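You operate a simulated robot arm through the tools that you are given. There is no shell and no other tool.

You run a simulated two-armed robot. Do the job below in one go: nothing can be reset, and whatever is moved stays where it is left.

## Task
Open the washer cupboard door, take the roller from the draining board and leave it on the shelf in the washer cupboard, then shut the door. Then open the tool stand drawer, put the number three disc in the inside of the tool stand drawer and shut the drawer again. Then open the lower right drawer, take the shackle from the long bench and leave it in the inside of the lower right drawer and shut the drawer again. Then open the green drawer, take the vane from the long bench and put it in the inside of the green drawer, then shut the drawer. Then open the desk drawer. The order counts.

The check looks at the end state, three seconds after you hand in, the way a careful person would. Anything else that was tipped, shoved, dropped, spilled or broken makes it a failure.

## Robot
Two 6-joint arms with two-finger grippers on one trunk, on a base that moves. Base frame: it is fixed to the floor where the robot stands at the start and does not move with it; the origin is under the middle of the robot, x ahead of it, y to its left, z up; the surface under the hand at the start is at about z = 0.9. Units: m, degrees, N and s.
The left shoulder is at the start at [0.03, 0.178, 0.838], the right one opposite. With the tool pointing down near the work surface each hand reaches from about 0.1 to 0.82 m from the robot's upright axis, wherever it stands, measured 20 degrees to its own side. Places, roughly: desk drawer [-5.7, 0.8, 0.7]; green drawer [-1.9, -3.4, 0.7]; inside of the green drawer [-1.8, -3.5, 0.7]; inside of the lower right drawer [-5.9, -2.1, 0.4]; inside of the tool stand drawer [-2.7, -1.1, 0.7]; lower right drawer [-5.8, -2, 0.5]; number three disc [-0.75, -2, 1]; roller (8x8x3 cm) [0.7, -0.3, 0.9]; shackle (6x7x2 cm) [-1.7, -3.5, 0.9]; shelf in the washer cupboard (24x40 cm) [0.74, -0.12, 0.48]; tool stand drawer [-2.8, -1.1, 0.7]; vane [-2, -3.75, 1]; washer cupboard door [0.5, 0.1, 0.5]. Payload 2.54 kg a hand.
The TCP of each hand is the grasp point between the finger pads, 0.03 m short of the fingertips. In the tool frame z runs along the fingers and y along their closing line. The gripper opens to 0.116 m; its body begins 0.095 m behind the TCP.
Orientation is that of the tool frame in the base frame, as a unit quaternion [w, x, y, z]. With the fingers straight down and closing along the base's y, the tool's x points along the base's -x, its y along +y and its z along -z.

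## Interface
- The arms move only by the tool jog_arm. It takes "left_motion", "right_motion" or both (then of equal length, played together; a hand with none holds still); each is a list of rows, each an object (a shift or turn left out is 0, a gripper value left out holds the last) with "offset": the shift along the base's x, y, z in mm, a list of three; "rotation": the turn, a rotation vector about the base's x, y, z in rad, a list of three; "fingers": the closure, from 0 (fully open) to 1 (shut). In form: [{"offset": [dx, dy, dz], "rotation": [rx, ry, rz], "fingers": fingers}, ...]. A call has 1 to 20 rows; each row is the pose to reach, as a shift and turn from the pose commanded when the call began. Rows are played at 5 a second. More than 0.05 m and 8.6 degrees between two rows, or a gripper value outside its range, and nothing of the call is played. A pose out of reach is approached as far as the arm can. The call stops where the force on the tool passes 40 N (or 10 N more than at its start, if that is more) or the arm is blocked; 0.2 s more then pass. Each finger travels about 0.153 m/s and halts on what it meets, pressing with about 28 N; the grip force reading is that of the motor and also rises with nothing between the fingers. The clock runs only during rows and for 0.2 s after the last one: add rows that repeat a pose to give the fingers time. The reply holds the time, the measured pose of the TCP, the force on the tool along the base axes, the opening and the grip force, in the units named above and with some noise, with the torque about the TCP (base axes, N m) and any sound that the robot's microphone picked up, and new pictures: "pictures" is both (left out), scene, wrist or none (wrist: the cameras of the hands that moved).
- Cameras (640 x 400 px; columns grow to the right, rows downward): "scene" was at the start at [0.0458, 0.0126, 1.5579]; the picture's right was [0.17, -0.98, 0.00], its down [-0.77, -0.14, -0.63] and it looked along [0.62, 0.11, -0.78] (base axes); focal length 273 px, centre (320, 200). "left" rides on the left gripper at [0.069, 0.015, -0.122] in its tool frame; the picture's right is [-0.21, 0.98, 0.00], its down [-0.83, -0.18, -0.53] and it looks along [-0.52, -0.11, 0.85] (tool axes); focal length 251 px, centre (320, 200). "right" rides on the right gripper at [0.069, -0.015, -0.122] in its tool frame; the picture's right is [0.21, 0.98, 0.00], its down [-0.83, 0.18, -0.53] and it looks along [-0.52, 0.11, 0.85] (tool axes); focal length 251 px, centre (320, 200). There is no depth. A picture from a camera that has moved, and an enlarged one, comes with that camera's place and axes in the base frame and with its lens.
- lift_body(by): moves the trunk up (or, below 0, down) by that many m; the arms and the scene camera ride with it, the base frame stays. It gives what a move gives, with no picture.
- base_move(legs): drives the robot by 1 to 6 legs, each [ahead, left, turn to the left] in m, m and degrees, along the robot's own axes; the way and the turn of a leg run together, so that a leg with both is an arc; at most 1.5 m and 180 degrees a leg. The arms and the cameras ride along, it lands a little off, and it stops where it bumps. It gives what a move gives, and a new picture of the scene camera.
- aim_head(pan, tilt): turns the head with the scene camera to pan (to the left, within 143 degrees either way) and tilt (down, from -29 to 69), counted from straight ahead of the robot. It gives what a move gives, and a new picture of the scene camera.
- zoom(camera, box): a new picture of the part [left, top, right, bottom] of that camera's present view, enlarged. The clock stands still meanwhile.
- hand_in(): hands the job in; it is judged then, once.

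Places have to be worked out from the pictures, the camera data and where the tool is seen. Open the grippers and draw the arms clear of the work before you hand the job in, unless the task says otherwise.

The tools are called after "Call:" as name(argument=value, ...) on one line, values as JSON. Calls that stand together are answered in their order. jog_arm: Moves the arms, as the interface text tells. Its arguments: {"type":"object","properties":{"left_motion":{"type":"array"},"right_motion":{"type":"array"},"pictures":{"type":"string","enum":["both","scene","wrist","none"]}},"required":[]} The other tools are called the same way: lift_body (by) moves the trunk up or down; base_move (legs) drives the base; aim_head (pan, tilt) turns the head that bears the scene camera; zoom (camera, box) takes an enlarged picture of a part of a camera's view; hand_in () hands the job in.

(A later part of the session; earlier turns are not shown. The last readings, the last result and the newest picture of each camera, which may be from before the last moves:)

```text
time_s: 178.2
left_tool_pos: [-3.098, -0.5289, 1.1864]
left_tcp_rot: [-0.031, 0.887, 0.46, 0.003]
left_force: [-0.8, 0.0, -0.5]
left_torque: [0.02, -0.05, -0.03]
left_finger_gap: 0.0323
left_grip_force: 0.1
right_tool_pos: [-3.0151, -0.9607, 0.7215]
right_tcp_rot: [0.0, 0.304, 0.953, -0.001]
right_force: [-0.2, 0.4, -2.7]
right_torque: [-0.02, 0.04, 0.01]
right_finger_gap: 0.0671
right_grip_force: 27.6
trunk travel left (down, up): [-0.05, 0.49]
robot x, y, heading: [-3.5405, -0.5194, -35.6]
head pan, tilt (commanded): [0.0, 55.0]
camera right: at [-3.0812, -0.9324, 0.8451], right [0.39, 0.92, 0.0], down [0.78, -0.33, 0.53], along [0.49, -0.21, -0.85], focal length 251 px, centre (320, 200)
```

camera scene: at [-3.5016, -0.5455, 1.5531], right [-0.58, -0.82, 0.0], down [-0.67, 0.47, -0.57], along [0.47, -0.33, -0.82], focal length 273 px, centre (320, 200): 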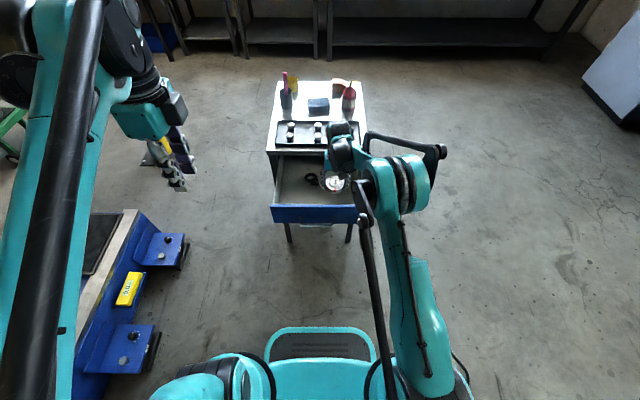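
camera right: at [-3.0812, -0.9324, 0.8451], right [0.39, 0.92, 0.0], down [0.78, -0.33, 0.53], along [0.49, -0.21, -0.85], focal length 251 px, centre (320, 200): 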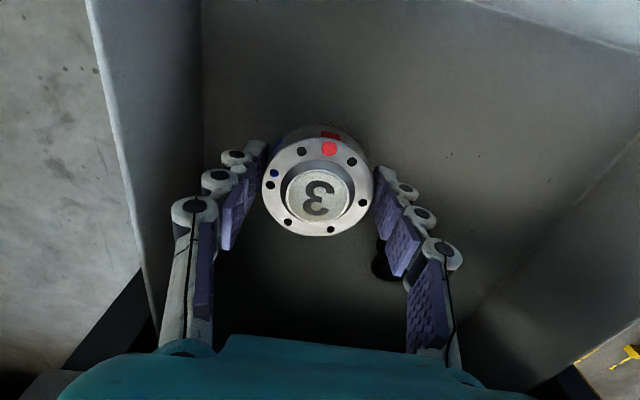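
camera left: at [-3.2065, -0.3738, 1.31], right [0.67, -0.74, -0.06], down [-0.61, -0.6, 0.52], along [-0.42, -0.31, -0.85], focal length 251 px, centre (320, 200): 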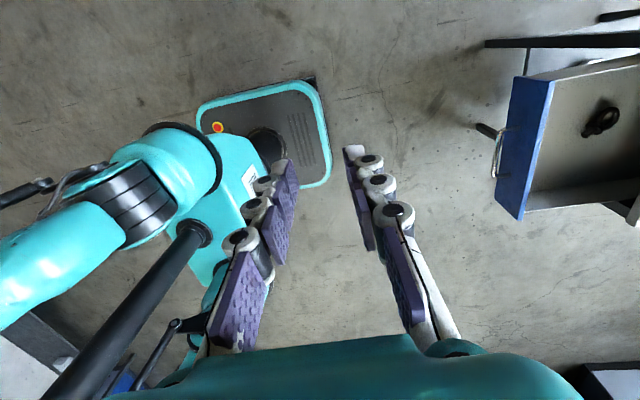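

Still no contact at z 0.722. I'll continue lowering in small steps.

Call:
jog_arm(right_motion=[{"offset": [0, 0, -5]}, {"offset": [0, 0, -9]}, {"offset": [0, 0, -13]}, {"offset": [0, 0, -17]}, {"offset": [0, 0, -21]}], pictures="wrist")

```text
time_s: 179.4
left_tool_pos: [-3.0982, -0.5295, 1.1852]
left_tcp_rot: [-0.031, 0.888, 0.46, 0.003]
left_force: [0.9, -0.1, 0.8]
left_torque: [0.02, -0.01, -0.01]
left_finger_gap: 0.0326
left_grip_force: 0.1
right_tool_pos: [-3.0161, -0.9611, 0.702]
right_tcp_rot: [0.0, 0.305, 0.952, -0.001]
right_force: [-0.3, 0.5, -2.4]
right_torque: [0.0, 0.01, 0.01]
right_finger_gap: 0.0673
right_grip_force: 28.0
trunk travel left (down, up): [-0.05, 0.49]
robot x, y, heading: [-3.5403, -0.522, -35.6]
head pan, tilt (commanded): [0.0, 55.0]
camera right: at [-3.0805, -0.932, 0.8247], right [0.39, 0.92, 0.0], down [0.78, -0.33, 0.53], along [0.49, -0.21, -0.85], focal length 251 px, centre (320, 200)
```

right: 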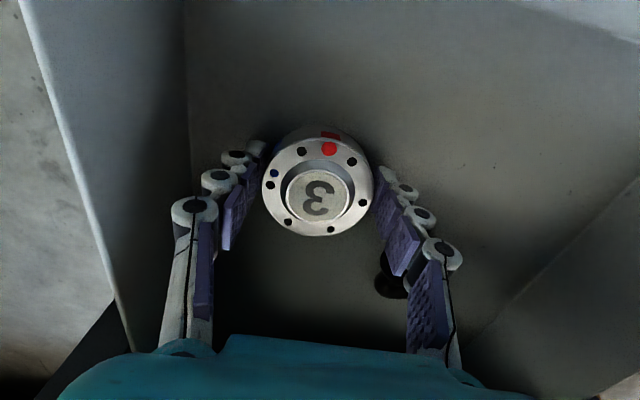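

No contact yet at z 0.702; the disc's shadow shows it is close to the floor. I'll continue carefully.

Call:
jog_arm(right_motion=[{"offset": [0, 0, -4]}, {"offset": [0, 0, -7]}, {"offset": [0, 0, -10]}, {"offset": [0, 0, -13]}, {"offset": [0, 0, -16]}], pictures="wrist")

```text
time_s: 180.3
left_tool_pos: [-3.0993, -0.5294, 1.1864]
left_tcp_rot: [-0.029, 0.888, 0.46, 0.002]
left_force: [-0.2, 0.1, 0.1]
left_torque: [-0.01, 0.01, 0.01]
left_finger_gap: 0.0325
left_grip_force: 0.2
right_tool_pos: [-3.0146, -0.9601, 0.6964]
right_tcp_rot: [0.001, 0.304, 0.953, 0.0]
right_force: [2.0, -0.7, 28.3]
right_torque: [0.13, -0.36, 0.09]
right_finger_gap: 0.0673
right_grip_force: 28.1
trunk travel left (down, up): [-0.05, 0.49]
robot x, y, heading: [-3.5382, -0.5228, -35.7]
head pan, tilt (commanded): [0.0, 55.0]
stopped in row 4 (right hand): the force on the tool passed its limit at 44 N (the readings are from after the stop); the commanded pose is now the measured one
camera right: at [-3.0807, -0.932, 0.8192], right [0.39, 0.92, 0.0], down [0.78, -0.33, 0.54], along [0.49, -0.21, -0.84], focal length 251 px, centre (320, 200)
```

right: 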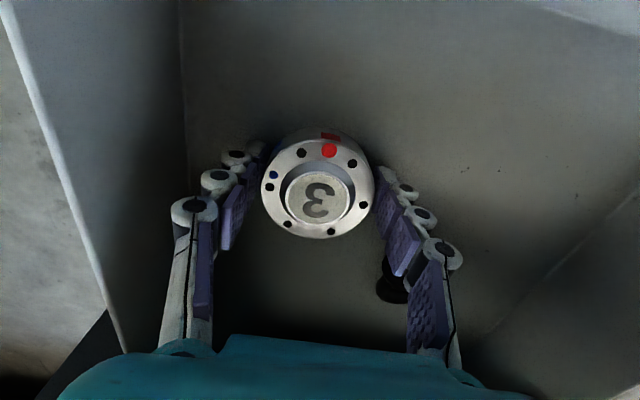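

The disc has touched the drawer floor. I'll relieve the pressure, open the fingers just enough and lift straight out.

Call:
jog_arm(right_motion=[{"offset": [0, 0, 2]}, {"offset": [0, 0, 2], "fingers": 0.35}, {"offset": [0, 0, 2], "fingers": 0.27}, {"offset": [0, 0, 2], "fingers": 0.27}, {"offset": [0, 0, 25]}, {"offset": [0, 0, 65]}, {"offset": [0, 0, 110]}, {"offset": [0, 0, 155]}, {"offset": [0, 0, 200]}, {"offset": [0, 0, 245]}, {"offset": [0, 0, 290]}])

```text
time_s: 182.7
left_tool_pos: [-3.0987, -0.5287, 1.1863]
left_tcp_rot: [-0.031, 0.888, 0.459, 0.003]
left_force: [-0.1, -0.1, 0.0]
left_torque: [-0.02, -0.03, 0.01]
left_finger_gap: 0.0326
left_grip_force: 0.1
right_tool_pos: [-3.0122, -0.9607, 0.985]
right_tcp_rot: [0.0, 0.304, 0.953, -0.001]
right_force: [0.4, 0.2, -0.9]
right_torque: [0.01, -0.02, 0.04]
right_finger_gap: 0.0849
right_grip_force: 0.0
trunk travel left (down, up): [-0.05, 0.49]
robot x, y, heading: [-3.5361, -0.5215, -35.3]
head pan, tilt (commanded): [0.0, 55.0]
camera scene: at [-3.5025, -0.5447, 1.5532], right [-0.58, -0.82, 0.0], down [-0.67, 0.47, -0.57], along [0.47, -0.33, -0.82], focal length 273 px, centre (320, 200)
camera right: at [-3.0796, -0.9317, 1.1073], right [0.39, 0.92, 0.0], down [0.78, -0.33, 0.53], along [0.49, -0.21, -0.85], focal length 251 px, centre (320, 200)
```

scene: 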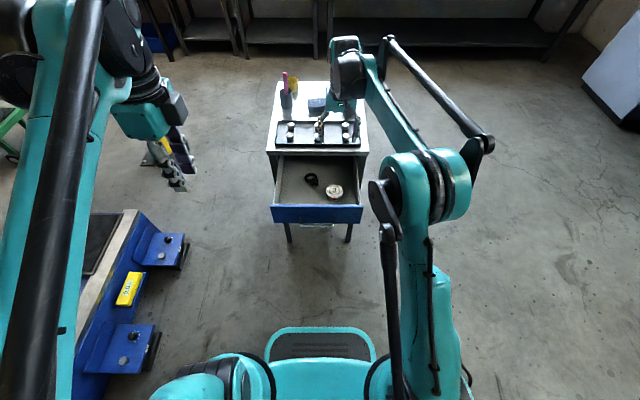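
right: 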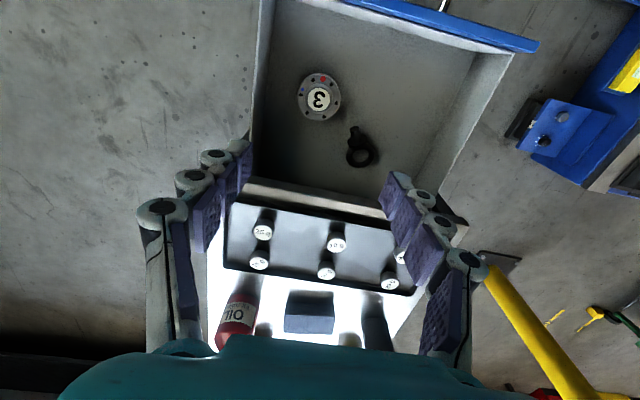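

Disc 3 lies in the drawer beside the untouched eyebolt. Now I'll bring the right hand, fingers closed, back in front of the drawer panel and down to the height just above the handle to push it shut.

Call:
jog_arm(right_motion=[{"offset": [-28.3, 36.1, 0], "fingers": 0.6}, {"offset": [-56.6, 72.2, 0], "fingers": 1}, {"offset": [-85, 108.2, 0]}, {"offset": [-113.3, 144.3, 0]}, {"offset": [-141.6, 180.4, 0]}, {"offset": [-141.6, 180.4, -42]}, {"offset": [-141.6, 180.4, -84]}, {"offset": [-141.6, 180.4, -126]}, {"offset": [-141.6, 180.4, -168]}, {"offset": [-141.6, 180.4, -208]}, {"offset": [-141.6, 180.4, -208]}])

```text
time_s: 185.1
left_tool_pos: [-3.098, -0.5288, 1.1865]
left_tcp_rot: [-0.031, 0.888, 0.459, 0.004]
left_force: [-0.2, -0.5, 0.4]
left_torque: [-0.02, -0.02, 0.01]
left_finger_gap: 0.0325
left_grip_force: 0.0
right_tool_pos: [-3.1587, -0.7818, 0.7767]
right_tcp_rot: [0.0, 0.304, 0.953, 0.0]
right_force: [-0.3, 0.5, -0.4]
right_torque: [-0.01, -0.03, 0.0]
right_finger_gap: 0.0
right_grip_force: 28.0
trunk travel left (down, up): [-0.05, 0.49]
robot x, y, heading: [-3.5366, -0.5223, -35.3]
head pan, tilt (commanded): [0.0, 55.0]
camera scene: at [-3.5025, -0.5449, 1.5532], right [-0.58, -0.82, 0.0], down [-0.67, 0.47, -0.57], along [0.47, -0.33, -0.82], focal length 273 px, centre (320, 200)
camera right: at [-3.2242, -0.7529, 0.8991], right [0.39, 0.92, 0.0], down [0.78, -0.33, 0.53], along [0.49, -0.21, -0.85], focal length 251 px, centre (320, 200)
```

scene: 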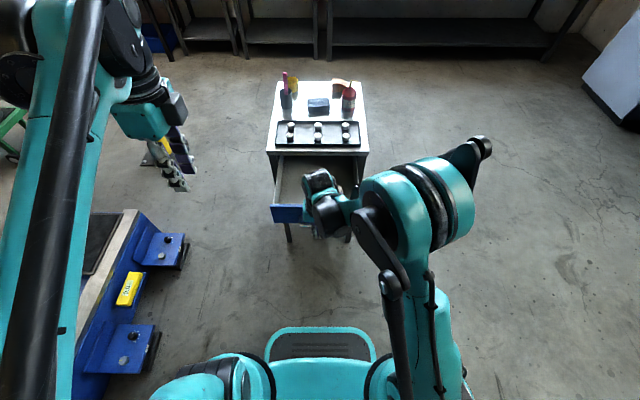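
right: 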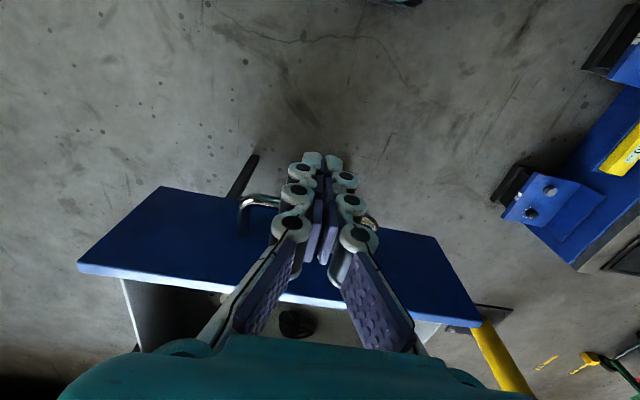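

The closed fingers are in front of the panel, just above the handle. I'll push the drawer straight in until it stops.

Call:
jog_arm(right_motion=[{"offset": [36.7, -26.1, 4]}, {"offset": [73.4, -52.1, 6]}, {"offset": [110, -78.2, 6]}, {"offset": [146.7, -104.3, 6]}, {"offset": [183.4, -130.3, 6]}, {"offset": [211.9, -150.6, 6]}, {"offset": [228.2, -162.2, 6]}, {"offset": [240.5, -170.9, 6]}, {"offset": [250.2, -177.8, 6]}, {"offset": [258.4, -183.6, 6]}, {"offset": [266.5, -189.4, 6]}])

```text
time_s: 187.5
left_tool_pos: [-3.0992, -0.5298, 1.1854]
left_tcp_rot: [-0.031, 0.888, 0.459, 0.003]
left_force: [0.4, 0.2, 0.1]
left_torque: [0.0, 0.02, -0.03]
left_finger_gap: 0.0324
left_grip_force: 0.0
right_tool_pos: [-2.8922, -0.97, 0.7818]
right_tcp_rot: [0.001, 0.305, 0.952, -0.001]
right_force: [-0.7, 0.4, 0.9]
right_torque: [-0.04, -0.04, -0.01]
right_finger_gap: 0.0
right_grip_force: 29.0
right hand out of reach, approached as far as the arm can: row 11
trunk travel left (down, up): [-0.05, 0.49]
robot x, y, heading: [-3.5396, -0.5187, -35.6]
head pan, tilt (commanded): [0.0, 55.0]
camera scene: at [-3.5019, -0.5453, 1.5531], right [-0.58, -0.82, 0.0], down [-0.67, 0.47, -0.57], along [0.47, -0.33, -0.82], focal length 273 px, centre (320, 200)
camera right: at [-2.9583, -0.9403, 0.9041], right [0.39, 0.92, 0.0], down [0.78, -0.33, 0.54], along [0.49, -0.21, -0.84], focal length 251 px, centre (320, 200)
```

scene: 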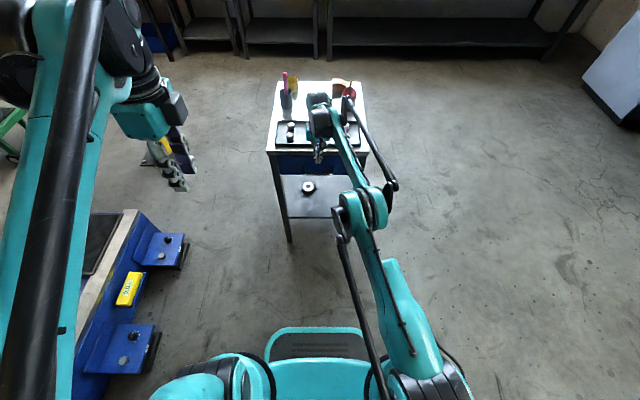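
right: 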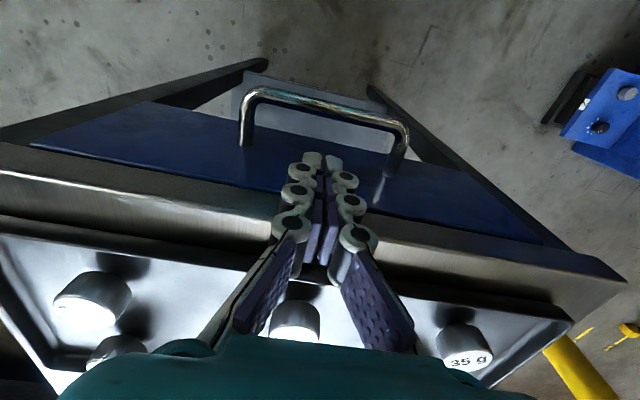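

The arm reached its limit with no residual force. I'll pull the right hand back and up and inspect whether the drawer is fully shut.

Call:
jog_arm(right_motion=[{"offset": [-36.7, 26.1, 0]}, {"offset": [-73.4, 52.1, 0]}, {"offset": [-110, 78.2, 0]}, {"offset": [-128.3, 61.1, 38]}, {"offset": [-146.7, 44.1, 76]}, {"offset": [-165, 27, 114]}, {"offset": [-183.4, 10, 152]}, {"offset": [-201.7, -7.1, 190]}], pictures="none")

Call:
zoom(camera="scene", box=[245, 110, 385, 230])

```text
time_s: 189.3
left_tool_pos: [-3.099, -0.5294, 1.1875]
left_tcp_rot: [-0.031, 0.888, 0.459, 0.002]
left_force: [-1.1, -0.2, 0.1]
left_torque: [0.0, 0.03, -0.03]
left_finger_gap: 0.0327
left_grip_force: 0.2
right_tool_pos: [-3.0936, -0.9739, 0.9731]
right_tcp_rot: [-0.001, 0.304, 0.953, 0.0]
right_force: [0.3, 0.6, 0.3]
right_torque: [0.0, -0.02, 0.05]
right_finger_gap: 0.0
right_grip_force: 28.9
trunk travel left (down, up): [-0.05, 0.49]
robot x, y, heading: [-3.5367, -0.5216, -35.4]
head pan, tilt (commanded): [0.0, 55.0]
```

```text
3.33 times, centred on (315, 170) of scene
camera zoom: at [-3.503, -0.5451, 1.5532], right [-0.58, -0.82, 0.0], down [-0.67, 0.47, -0.57], along [0.47, -0.33, -0.82], focal length 910 px, centre (337, 300)
```

zoom: 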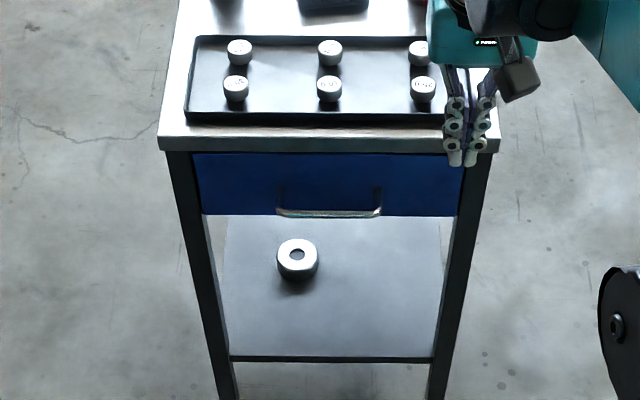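

The drawer looks shut and its handle matches the closed position within a few millimetres. To be certain, I'll move the base 8 cm closer and give it one more firm push to feel the stop.

Call:
base_move(legs=[[0.08, 0, 0]])

Call:
jog_arm(right_motion=[{"offset": [23, 32.6, 0]}, {"offset": [46, 65.2, -15]}, {"offset": [69.5, 97.8, -40]}, {"offset": [69.5, 97.8, -85]}, {"offset": [69.5, 97.8, -130]}, {"offset": [69.5, 97.8, -170]}, {"offset": [69.5, 97.8, -190]}, {"offset": [94, 80.4, -190]}, {"offset": [118, 63, -190]}, {"offset": [130, 54.6, -190]}, {"offset": [138, 48.8, -190]}, {"offset": [147, 43, -190]}, {"offset": [155, 37, -190]}])

```text
time_s: 190.3
left_tool_pos: [-3.0323, -0.5759, 1.1865]
left_tcp_rot: [-0.032, 0.888, 0.459, 0.002]
left_force: [-0.2, -0.6, -0.1]
left_torque: [-0.01, 0.04, 0.02]
left_finger_gap: 0.0325
left_grip_force: 0.0
right_tool_pos: [-3.0279, -1.0217, 0.9716]
right_tcp_rot: [-0.001, 0.303, 0.953, 0.0]
right_force: [-0.3, -0.3, -0.6]
right_torque: [0.01, 0.01, 0.01]
right_finger_gap: 0.0
right_grip_force: 28.4
trunk travel left (down, up): [-0.05, 0.49]
robot x, y, heading: [-3.4748, -0.5703, -35.5]
head pan, tilt (commanded): [0.0, 55.0]
camera scene: at [-3.4356, -0.5923, 1.5531], right [-0.58, -0.82, 0.0], down [-0.67, 0.47, -0.57], along [0.47, -0.33, -0.82], focal length 273 px, centre (320, 200)
```

scene: 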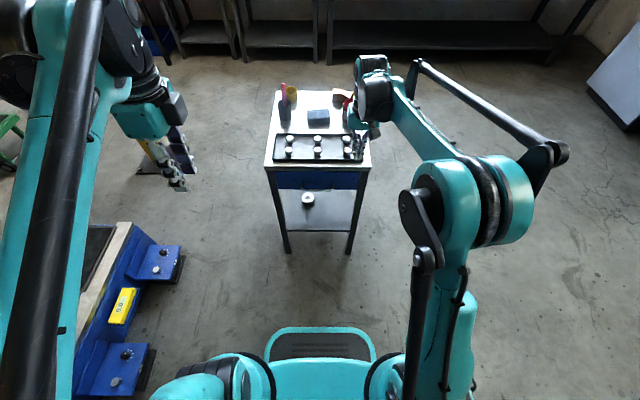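

```text
time_s: 192.8
left_tool_pos: [-3.0339, -0.5757, 1.1864]
left_tcp_rot: [-0.031, 0.888, 0.459, 0.003]
left_force: [-0.1, 0.2, 0.0]
left_torque: [0.05, 0.06, 0.01]
left_finger_gap: 0.0324
left_grip_force: 0.1
right_tool_pos: [-2.8932, -0.9696, 0.7829]
right_tcp_rot: [-0.009, 0.304, 0.953, 0.001]
right_force: [-11.9, 5.7, 1.7]
right_torque: [-0.14, -0.17, -0.07]
right_finger_gap: 0.0
right_grip_force: 28.8
trunk travel left (down, up): [-0.05, 0.49]
robot x, y, heading: [-3.4735, -0.5683, -35.3]
head pan, tilt (commanded): [0.0, 55.0]
stopped in row 12 (right hand): the force on the tool passed its limit at 56 N (the readings are from after the stop); the commanded pose is now the measured one
camera scene: at [-3.438, -0.5905, 1.5533], right [-0.58, -0.81, 0.0], down [-0.67, 0.47, -0.57], along [0.47, -0.33, -0.82], focal length 273 px, centre (320, 200)
camera right: at [-2.9566, -0.9416, 0.9066], right [0.39, 0.92, 0.0], down [0.79, -0.33, 0.52], along [0.48, -0.2, -0.85], focal length 251 px, centre (320, 200)
```

scene: 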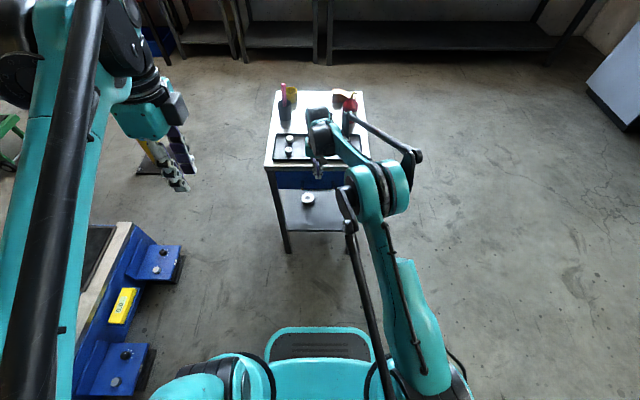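
right: 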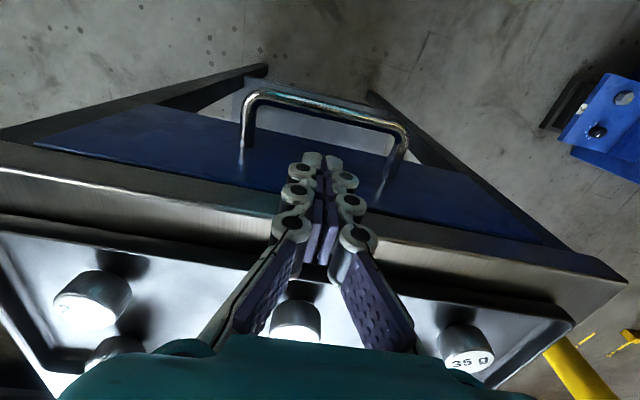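

The drawer meets a firm stop (56 N), so it is fully shut. I'll retract the right hand to a travel pose.

Call:
jog_arm(right_motion=[{"offset": [-36.7, 26.1, 0]}, {"offset": [-73.4, 52.1, 0]}, {"offset": [-97.8, 69.5, 20]}, {"offset": [-110, 65, 62]}, {"offset": [-130, 55, 104]}, {"offset": [-155, 45, 146]}, {"offset": [-185, 35, 182]}, {"offset": [-215, 25, 217]}, {"offset": [-245, 15, 252]}, {"offset": [-275, 8, 287]}, {"offset": [-305, 2, 320]}, {"offset": [-344, -1, 345]}], pictures="scene")

```text
time_s: 195.4
left_tool_pos: [-3.0341, -0.5753, 1.1863]
left_tcp_rot: [-0.031, 0.888, 0.458, 0.003]
left_force: [-0.3, -0.1, 0.1]
left_torque: [0.01, 0.0, -0.02]
left_finger_gap: 0.0325
left_grip_force: 0.1
right_tool_pos: [-3.2328, -0.97, 1.1276]
right_tcp_rot: [-0.006, 0.304, 0.953, 0.001]
right_force: [-0.7, 0.5, -0.1]
right_torque: [-0.02, -0.03, -0.02]
right_finger_gap: 0.0
right_grip_force: 28.8
trunk travel left (down, up): [-0.05, 0.49]
robot x, y, heading: [-3.4719, -0.5669, -35.4]
head pan, tilt (commanded): [0.0, 55.0]
camera scene: at [-3.4389, -0.5905, 1.5532], right [-0.58, -0.82, 0.0], down [-0.67, 0.47, -0.57], along [0.47, -0.33, -0.82], focal length 273 px, centre (320, 200)
```

scene: 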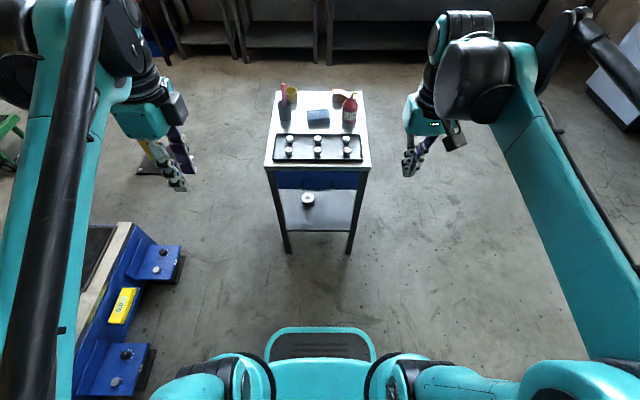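

Travel pose is set. The long bench with the shackle is at the far right end of the bench row; I'll strafe right 1.34 m and drive forward about 2.05 m toward it.

Call:
base_move(legs=[[0, -1.34, -0.7], [1.05, 0, 0], [1.0, 0, 0]])

Call:
aim_head(pan=0, tilt=38)

```text
time_s: 211.8
left_tool_pos: [-2.1278, -2.8392, 1.1861]
left_tcp_rot: [-0.031, 0.888, 0.459, 0.003]
left_force: [1.0, -0.1, -0.3]
left_torque: [-0.03, 0.03, 0.0]
left_finger_gap: 0.0324
left_grip_force: 0.1
right_tool_pos: [-2.3266, -3.2361, 1.1263]
right_tcp_rot: [-0.007, 0.305, 0.952, 0.001]
right_force: [0.4, 0.2, 0.8]
right_torque: [0.0, 0.04, 0.03]
right_finger_gap: 0.0
right_grip_force: 28.9
trunk travel left (down, up): [-0.05, 0.49]
robot x, y, heading: [-2.5669, -2.8328, -35.6]
head pan, tilt (commanded): [0.0, 55.0]
camera scene: at [-2.5311, -2.8554, 1.5531], right [-0.58, -0.81, 0.0], down [-0.67, 0.48, -0.57], along [0.47, -0.33, -0.82], focal length 273 px, centre (320, 200)
```

scene: 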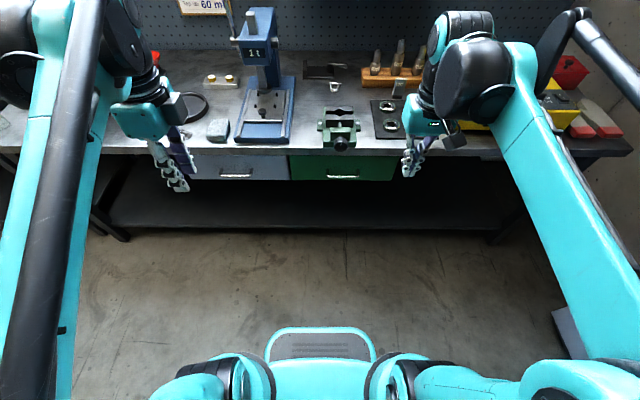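

```text
time_s: 212.7
left_tool_pos: [-2.1279, -2.8396, 1.1866]
left_tcp_rot: [-0.031, 0.888, 0.459, 0.003]
left_force: [0.0, -0.3, 0.1]
left_torque: [-0.03, -0.03, 0.03]
left_finger_gap: 0.0328
left_grip_force: 0.1
right_tool_pos: [-2.3259, -3.2349, 1.1272]
right_tcp_rot: [-0.006, 0.305, 0.952, 0.001]
right_force: [1.4, -1.1, -0.5]
right_torque: [0.02, 0.04, 0.01]
right_finger_gap: 0.0002
right_grip_force: 28.4
trunk travel left (down, up): [-0.05, 0.49]
robot x, y, heading: [-2.5662, -2.832, -35.5]
head pan, tilt (commanded): [0.0, 38.0]
camera scene: at [-2.5199, -2.8634, 1.5768], right [-0.58, -0.81, 0.0], down [-0.5, 0.36, -0.79], along [0.64, -0.46, -0.62], focal length 273 px, centre (320, 200)
```

scene: 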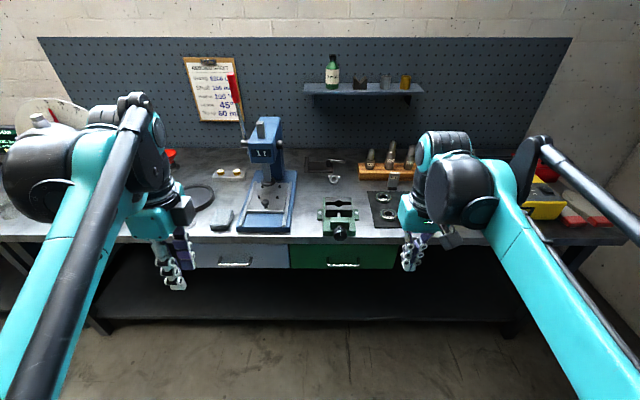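

I see the long bench with the green drawer, a vise, a press and various parts. I'll zoom in to find the shackle and the vane.

Call:
zoom(camera="scene", box=[290, 130, 450, 250])

Call:
zoom(camera="scene", box=[190, 140, 350, 280])

```text
3.33 times, centred on (370, 190) of scene
camera zoom: at [-2.5199, -2.8634, 1.5768], right [-0.58, -0.81, 0.0], down [-0.5, 0.36, -0.79], along [0.64, -0.46, -0.62], focal length 910 px, centre (153, 233)
```

zoom: 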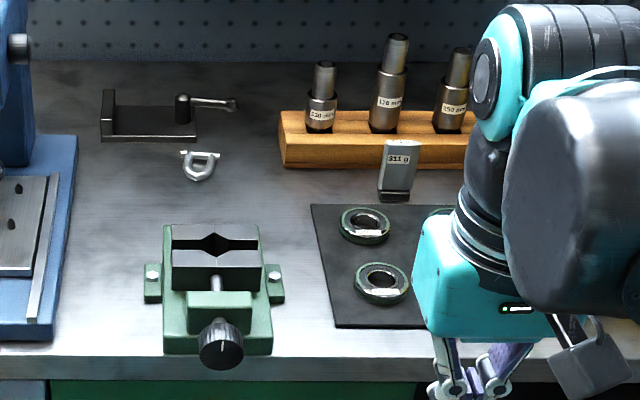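

```text
2.86 times, centred on (270, 210) of scene
camera zoom: at [-2.5199, -2.8634, 1.5768], right [-0.58, -0.81, 0.0], down [-0.5, 0.36, -0.79], along [0.64, -0.46, -0.62], focal length 780 px, centre (463, 171)
```

zoom: 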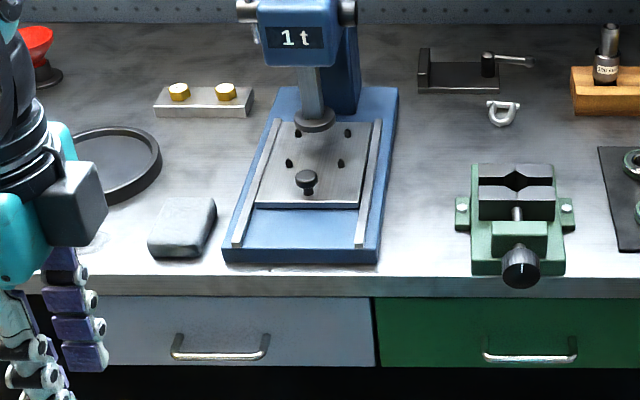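

The D-shaped shackle is about 1.05 m ahead, 6 cm right (base ≈ [-1.74, -3.50]); the labelled plate near [-1.92, -3.67] is probably the vane. I'll drive forward 0.3 m to bring the shackle into the right hand's reach.

Call:
base_move(legs=[[0.3, 0, 0]])

Call:
aim_head(pan=0, tilt=50)

Call:
zoom(camera="scene", box=[240, 70, 440, 195])

```text
time_s: 214.7
left_tool_pos: [-1.8837, -3.0147, 1.1861]
left_tcp_rot: [-0.032, 0.888, 0.458, 0.002]
left_force: [0.3, -0.5, 0.5]
left_torque: [0.04, 0.02, 0.02]
left_finger_gap: 0.0323
left_grip_force: 0.0
right_tool_pos: [-2.0832, -3.4089, 1.1262]
right_tcp_rot: [-0.007, 0.305, 0.952, 0.001]
right_force: [1.0, -1.3, -0.9]
right_torque: [0.04, 0.05, -0.03]
right_finger_gap: 0.0001
right_grip_force: 28.4
trunk travel left (down, up): [-0.05, 0.49]
robot x, y, heading: [-2.3254, -3.002, -35.6]
head pan, tilt (commanded): [0.0, 38.0]
camera scene: at [-2.276, -3.0375, 1.5768], right [-0.58, -0.81, 0.0], down [-0.5, 0.36, -0.79], along [0.64, -0.46, -0.62], focal length 273 px, centre (320, 200)
```

scene: 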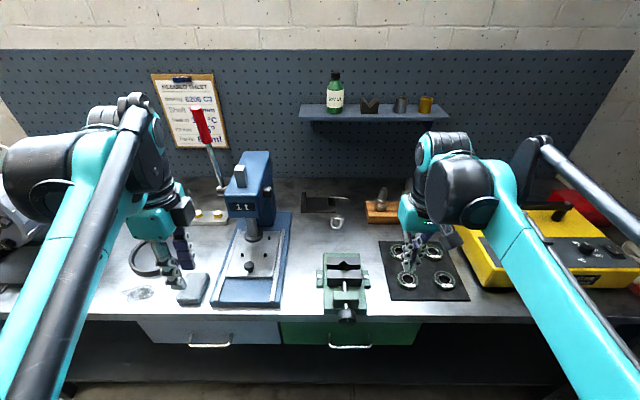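

```text
time_s: 215.4
left_tool_pos: [-1.8861, -3.0143, 1.1865]
left_tcp_rot: [-0.031, 0.888, 0.458, 0.003]
left_force: [-0.4, -1.2, 0.3]
left_torque: [0.0, 0.04, -0.01]
left_finger_gap: 0.0325
left_grip_force: 0.1
right_tool_pos: [-2.0832, -3.4076, 1.1261]
right_tcp_rot: [-0.007, 0.305, 0.952, 0.002]
right_force: [0.2, 0.2, -1.1]
right_torque: [-0.02, 0.01, -0.02]
right_finger_gap: 0.0
right_grip_force: 28.5
trunk travel left (down, up): [-0.05, 0.49]
robot x, y, heading: [-2.3269, -3.007, -35.5]
head pan, tilt (commanded): [0.0, 50.0]
camera scene: at [-2.2846, -3.0314, 1.5597], right [-0.58, -0.81, 0.0], down [-0.62, 0.45, -0.64], along [0.52, -0.37, -0.77], focal length 273 px, centre (320, 200)
```

scene: 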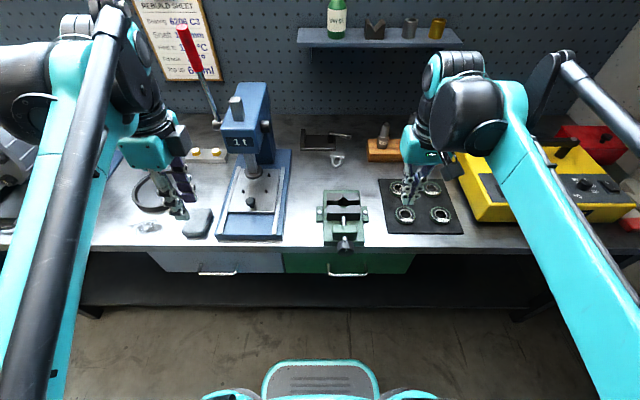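

```text
3.20 times, centred on (340, 132) of scene
camera zoom: at [-2.2846, -3.0314, 1.5597], right [-0.58, -0.81, 0.0], down [-0.62, 0.45, -0.64], along [0.52, -0.37, -0.77], focal length 873 px, centre (256, 416)
```

zoom: 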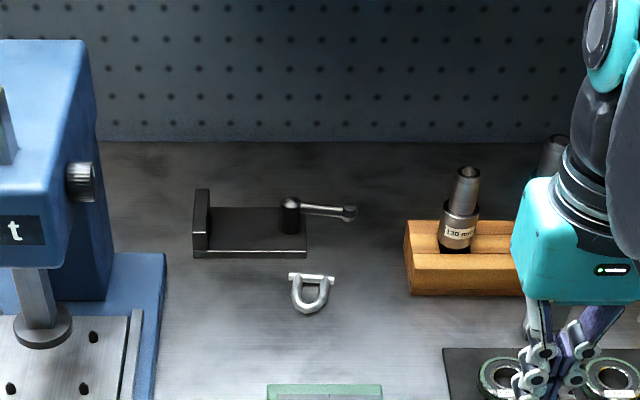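

Triangulation puts the shackle at 0.815 m ahead, 6 cm right, at z≈0.87 (this bench is lower than 0.9). I'll move 0.1 m closer.

Call:
base_move(legs=[[0.1, 0, 0]])

Call:
zoom(camera="scene", box=[240, 90, 440, 215])

```text
time_s: 216.6
left_tool_pos: [-1.7979, -3.0758, 1.1864]
left_tcp_rot: [-0.032, 0.888, 0.458, 0.002]
left_force: [0.6, -0.4, -0.2]
left_torque: [0.06, 0.04, -0.05]
left_finger_gap: 0.0324
left_grip_force: 0.1
right_tool_pos: [-1.9979, -3.4698, 1.1252]
right_tcp_rot: [-0.008, 0.305, 0.952, 0.001]
right_force: [0.6, -0.2, -1.0]
right_torque: [0.04, 0.08, 0.03]
right_finger_gap: 0.0
right_grip_force: 28.9
trunk travel left (down, up): [-0.05, 0.49]
robot x, y, heading: [-2.2415, -3.0638, -35.4]
head pan, tilt (commanded): [0.0, 50.0]
camera scene: at [-2.1987, -3.0927, 1.5596], right [-0.58, -0.81, 0.0], down [-0.62, 0.45, -0.64], along [0.52, -0.37, -0.77], focal length 273 px, centre (320, 200)
```

scene: 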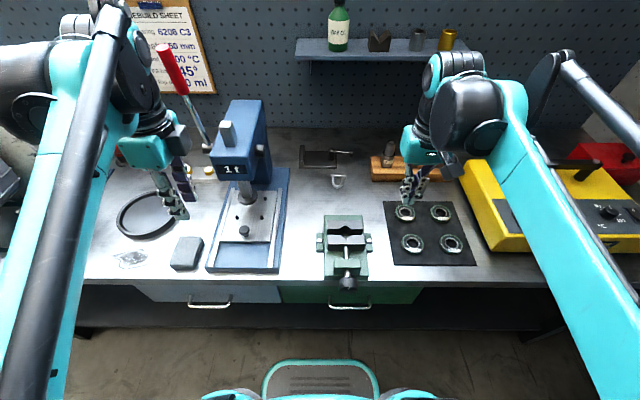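

```text
3.20 times, centred on (340, 152) of scene
camera zoom: at [-2.1987, -3.0927, 1.5596], right [-0.58, -0.81, 0.0], down [-0.62, 0.45, -0.64], along [0.52, -0.37, -0.77], focal length 873 px, centre (256, 352)
```

zoom: 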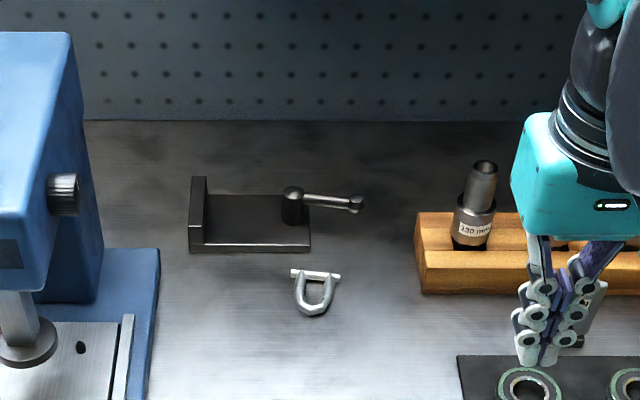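

The shackle is now 0.712 m ahead, 6 cm right. I'll bring the right hand over it at z≈1.02 with open fingers.

Call:
jog_arm(right_motion=[{"offset": [42.2, -7.7, -15]}, {"offset": [84.4, -15.5, -30]}, {"offset": [126.6, -23.2, -45]}, {"offset": [168.9, -30.9, -60], "fingers": 0.6}, {"offset": [211.1, -38.6, -75], "fingers": 0.3}, {"offset": [253.3, -46.4, -90], "fingers": 0.2}, {"offset": [295.5, -54.1, -105]}])

```text
time_s: 218.2
left_tool_pos: [-1.7981, -3.0751, 1.1846]
left_tcp_rot: [-0.031, 0.888, 0.458, 0.001]
left_force: [0.0, -0.2, -0.8]
left_torque: [0.01, 0.02, -0.02]
left_finger_gap: 0.0323
left_grip_force: 0.1
right_tool_pos: [-1.7024, -3.5221, 1.0192]
right_tcp_rot: [-0.008, 0.304, 0.953, 0.002]
right_force: [0.4, -0.6, -0.6]
right_torque: [0.02, 0.05, 0.01]
right_finger_gap: 0.0928
right_grip_force: 0.1
trunk travel left (down, up): [-0.05, 0.49]
robot x, y, heading: [-2.2397, -3.0622, -35.5]
head pan, tilt (commanded): [0.0, 50.0]
camera scene: at [-2.1983, -3.0923, 1.5596], right [-0.58, -0.81, 0.0], down [-0.62, 0.45, -0.64], along [0.52, -0.37, -0.77], focal length 273 px, centre (320, 200)
camera right: at [-1.7658, -3.4942, 1.1429], right [0.39, 0.92, 0.0], down [0.78, -0.34, 0.52], along [0.48, -0.2, -0.85], focal length 251 px, centre (320, 200)
```

scene: 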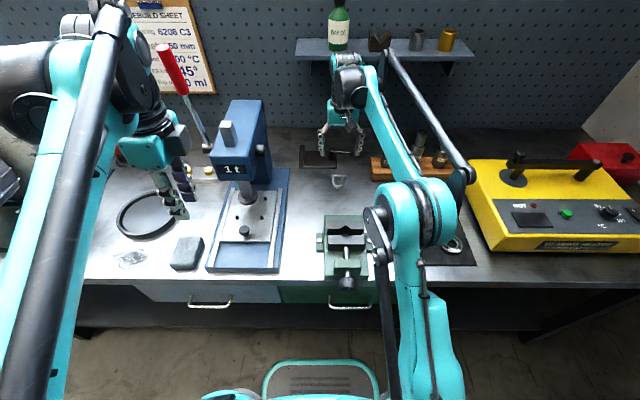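
right: 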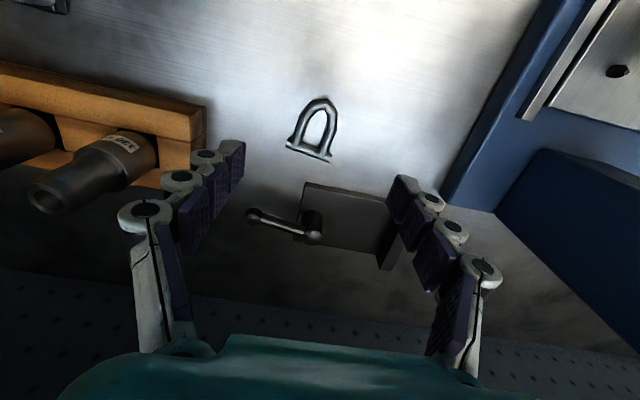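

The wrist camera agrees: shackle centre at about [-1.698, -3.529]. I'll correct a few millimetres, descend to z≈0.95 and re-measure its height.

Call:
jog_arm(right_motion=[{"offset": [2, -3.5, -30], "fingers": 0.3}, {"offset": [4, -7, -69]}, {"offset": [4, -7, -69]}], pictures="wrist")

Call:
zoom(camera="scene", box=[290, 110, 390, 210])

```text
time_s: 219.0
left_tool_pos: [-1.7995, -3.075, 1.1856]
left_tcp_rot: [-0.031, 0.889, 0.458, 0.003]
left_force: [-0.2, 0.3, 0.1]
left_torque: [0.0, 0.03, 0.02]
left_finger_gap: 0.0328
left_grip_force: 0.0
right_tool_pos: [-1.699, -3.5297, 0.9517]
right_tcp_rot: [-0.007, 0.305, 0.952, 0.001]
right_force: [0.6, -0.2, 0.2]
right_torque: [0.01, 0.0, -0.01]
right_finger_gap: 0.0816
right_grip_force: 0.1
trunk travel left (down, up): [-0.05, 0.49]
robot x, y, heading: [-2.2386, -3.0655, -35.3]
head pan, tilt (commanded): [0.0, 50.0]
camera right: at [-1.7625, -3.5014, 1.0749], right [0.39, 0.92, 0.0], down [0.78, -0.34, 0.52], along [0.48, -0.2, -0.85], focal length 251 px, centre (320, 200)
```

right: 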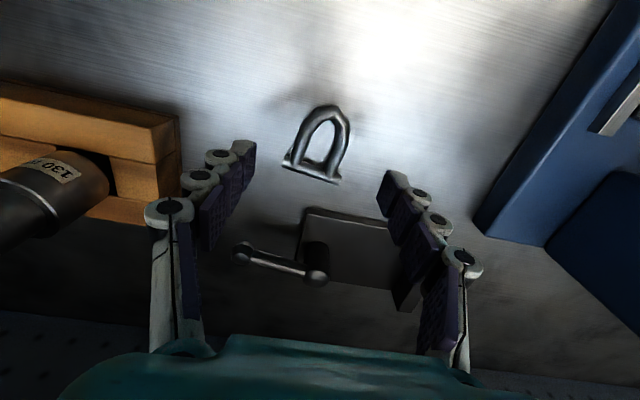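

```text
4.00 times, centred on (340, 160) of scene
camera zoom: at [-2.2002, -3.0914, 1.5597], right [-0.58, -0.81, 0.0], down [-0.62, 0.44, -0.64], along [0.52, -0.37, -0.77], focal length 1092 px, centre (240, 360)
```

zoom: 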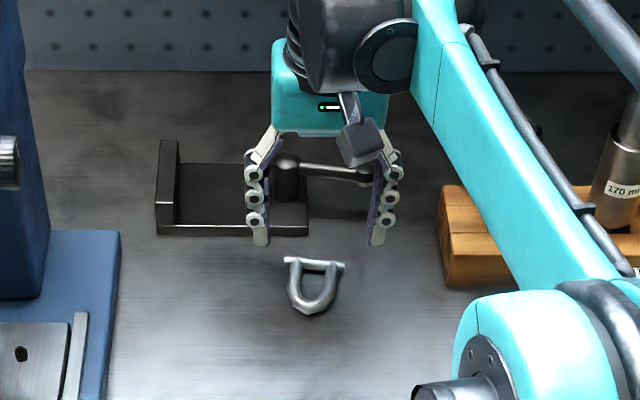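

Both views agree the shackle lies directly under the fingers at z≈0.869 (bench ≈0.86). I'll descend to z 0.895 and close on it.

Call:
jog_arm(right_motion=[{"offset": [1, 0, -25]}, {"offset": [2, 0, -45]}, {"offset": [2, 0, -57]}, {"offset": [2, 0, -57], "fingers": 0.45}, {"offset": [2, 0, -57], "fingers": 0.6}, {"offset": [2, 0, -57], "fingers": 0.75}, {"offset": [2, 0, -57], "fingers": 0.75}], pictures="wrist")

```text
time_s: 220.6
left_tool_pos: [-1.8004, -3.0739, 1.1867]
left_tcp_rot: [-0.031, 0.888, 0.458, 0.003]
left_force: [0.4, 0.0, 0.1]
left_torque: [0.02, 0.02, -0.05]
left_finger_gap: 0.0324
left_grip_force: 0.0
right_tool_pos: [-1.697, -3.5292, 0.8952]
right_tcp_rot: [-0.008, 0.305, 0.952, 0.002]
right_force: [-0.9, -0.1, 2.5]
right_torque: [0.02, 0.01, -0.04]
right_finger_gap: 0.0532
right_grip_force: 27.7
trunk travel left (down, up): [-0.05, 0.49]
robot x, y, heading: [-2.2388, -3.0639, -35.5]
head pan, tilt (commanded): [0.0, 50.0]
camera right: at [-1.7621, -3.5012, 1.0186], right [0.39, 0.92, 0.0], down [0.78, -0.34, 0.52], along [0.48, -0.2, -0.85], focal length 251 px, centre (320, 200)
```

right: 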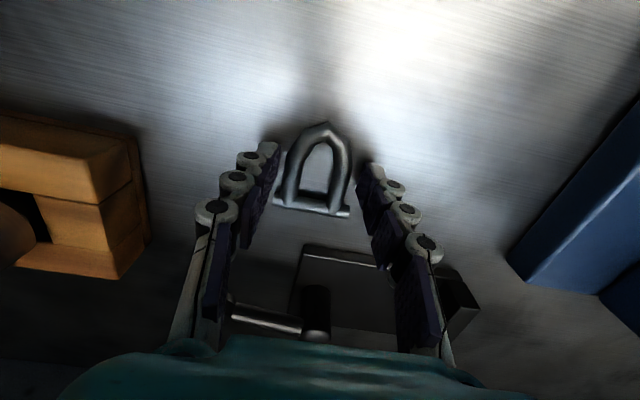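

The shackle is gripped (53 mm wide, 28 N). I'll lift it and check.

Call:
jog_arm(right_motion=[{"offset": [0, 0, 15], "fingers": 0.8}, {"offset": [0, 0, 50]}, {"offset": [0, 0, 95]}, {"offset": [-10, 5, 140]}, {"offset": [-40, 8, 175]}, {"offset": [-75, 8, 205]}, {"offset": [-115, 10, 225]}, {"offset": [-155, 12, 240]}, {"offset": [-195, 14, 245]}, {"offset": [-235, 16, 250]}, {"offset": [-275, 18, 250]}])

```text
time_s: 223.0
left_tool_pos: [-1.8015, -3.0736, 1.1869]
left_tcp_rot: [-0.03, 0.888, 0.459, 0.002]
left_force: [0.4, 0.8, 0.3]
left_torque: [-0.04, -0.04, -0.03]
left_finger_gap: 0.0324
left_grip_force: 0.1
right_tool_pos: [-1.971, -3.513, 1.1479]
right_tcp_rot: [-0.007, 0.305, 0.952, 0.001]
right_force: [0.4, -0.4, -0.6]
right_torque: [0.03, 0.01, 0.0]
right_finger_gap: 0.0532
right_grip_force: 28.0
trunk travel left (down, up): [-0.05, 0.49]
robot x, y, heading: [-2.2408, -3.0626, -35.6]
head pan, tilt (commanded): [0.0, 50.0]
camera scene: at [-2.2017, -3.0911, 1.5597], right [-0.58, -0.81, 0.0], down [-0.62, 0.44, -0.64], along [0.52, -0.37, -0.77], focal length 273 px, centre (320, 200)
camera right: at [-2.036, -3.4844, 1.2714], right [0.39, 0.92, 0.0], down [0.78, -0.33, 0.52], along [0.48, -0.2, -0.85], focal length 251 px, centre (320, 200)
```

scene: 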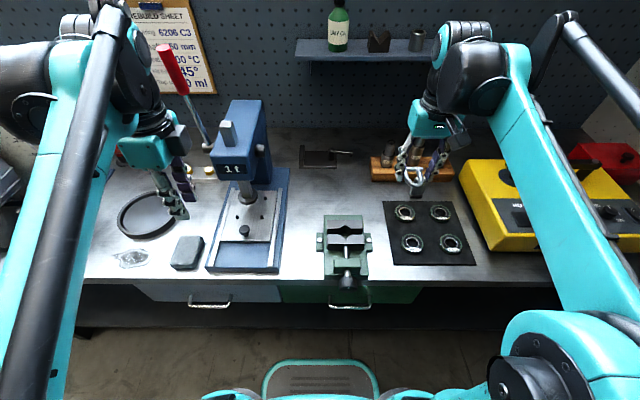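
right: 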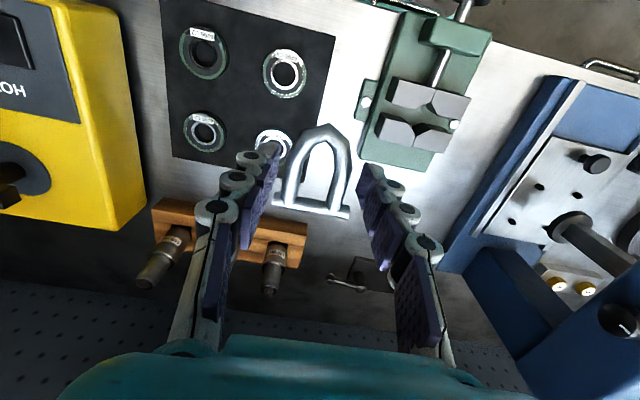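

The shackle is held securely. The blue cabinets are along the far-right wall; I'll back off the bench, turn right 90° to face that wall, and strafe along it toward the lower right drawer.

Call:
base_move(legs=[[-0.9, 0, 0], [0, 0, -90.6], [0, -1.3, 0], [0, -1.2, 0]])

Call:
aim_head(pan=0, tilt=30)

```text
time_s: 243.5
left_tool_pos: [-5.0431, -1.5417, 1.1864]
left_tcp_rot: [-0.02, 0.953, -0.302, 0.023]
left_force: [0.3, 0.3, 0.1]
left_torque: [0.02, -0.02, 0.0]
left_finger_gap: 0.0324
left_grip_force: 0.0
right_tool_pos: [-5.482, -1.3732, 1.147]
right_tcp_rot: [-0.004, 0.888, 0.459, 0.006]
right_force: [-0.6, -0.8, -1.3]
right_torque: [-0.01, -0.01, 0.0]
right_finger_gap: 0.053
right_grip_force: 27.9
trunk travel left (down, up): [-0.05, 0.49]
robot x, y, heading: [-5.0344, -1.1045, -125.5]
head pan, tilt (commanded): [0.0, 50.0]
camera scene: at [-5.0602, -1.1414, 1.5597], right [-0.82, 0.58, 0.0], down [0.44, 0.63, -0.64], along [-0.37, -0.52, -0.77], focal length 273 px, centre (320, 200)
```

scene: 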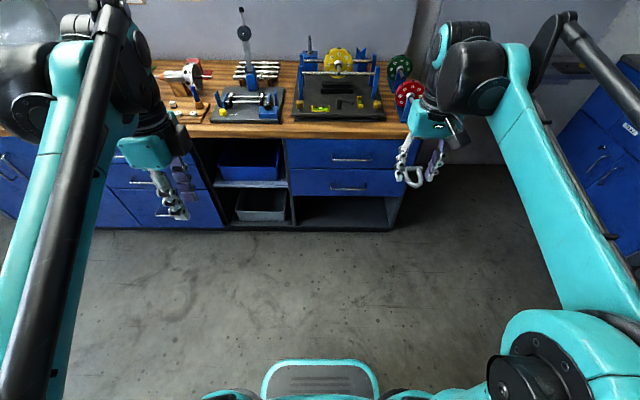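

```text
time_s: 244.3
left_tool_pos: [-5.0412, -1.5422, 1.1856]
left_tcp_rot: [-0.02, 0.953, -0.302, 0.024]
left_force: [0.0, 0.4, 0.1]
left_torque: [0.0, -0.02, -0.02]
left_finger_gap: 0.0327
left_grip_force: 0.0
right_tool_pos: [-5.4808, -1.3742, 1.1461]
right_tcp_rot: [-0.004, 0.889, 0.458, 0.006]
right_force: [-0.5, -0.2, -1.1]
right_torque: [0.02, 0.0, 0.0]
right_finger_gap: 0.0528
right_grip_force: 28.2
trunk travel left (down, up): [-0.05, 0.49]
robot x, y, heading: [-5.0364, -1.1016, -125.4]
head pan, tilt (commanded): [0.0, 30.0]
camera scene: at [-5.0676, -1.1526, 1.5891], right [-0.82, 0.58, 0.0], down [0.29, 0.41, -0.87], along [-0.5, -0.71, -0.5], focal length 273 px, centre (320, 200)
```

scene: 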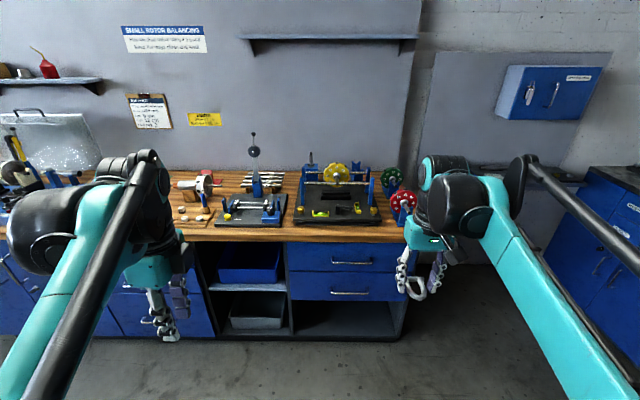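

The right section of the blue bench has two drawers; the lower of them is the target. I'll zoom in on it.

Call:
zoom(camera="scene", box=[270, 220, 430, 345])

Call:
zoom(camera="scene", box=[0, 220, 300, 350])

```text
3.20 times, centred on (350, 282) of scene
camera zoom: at [-5.0676, -1.1526, 1.5891], right [-0.82, 0.58, 0.0], down [0.29, 0.41, -0.87], along [-0.5, -0.71, -0.5], focal length 873 px, centre (224, -64)
```

zoom: 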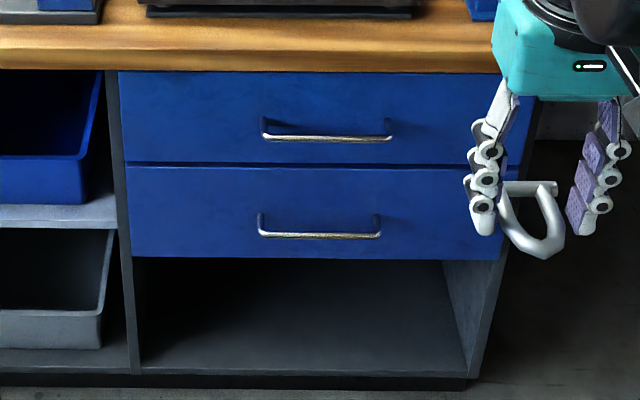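

```text
2.13 times, centred on (150, 285) of scene
camera zoom: at [-5.0676, -1.1526, 1.5891], right [-0.82, 0.58, 0.0], down [0.29, 0.41, -0.87], along [-0.5, -0.71, -0.5], focal length 582 px, centre (683, 19)
```

zoom: 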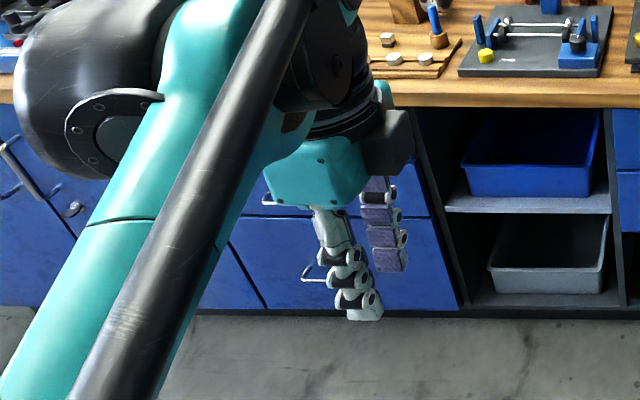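

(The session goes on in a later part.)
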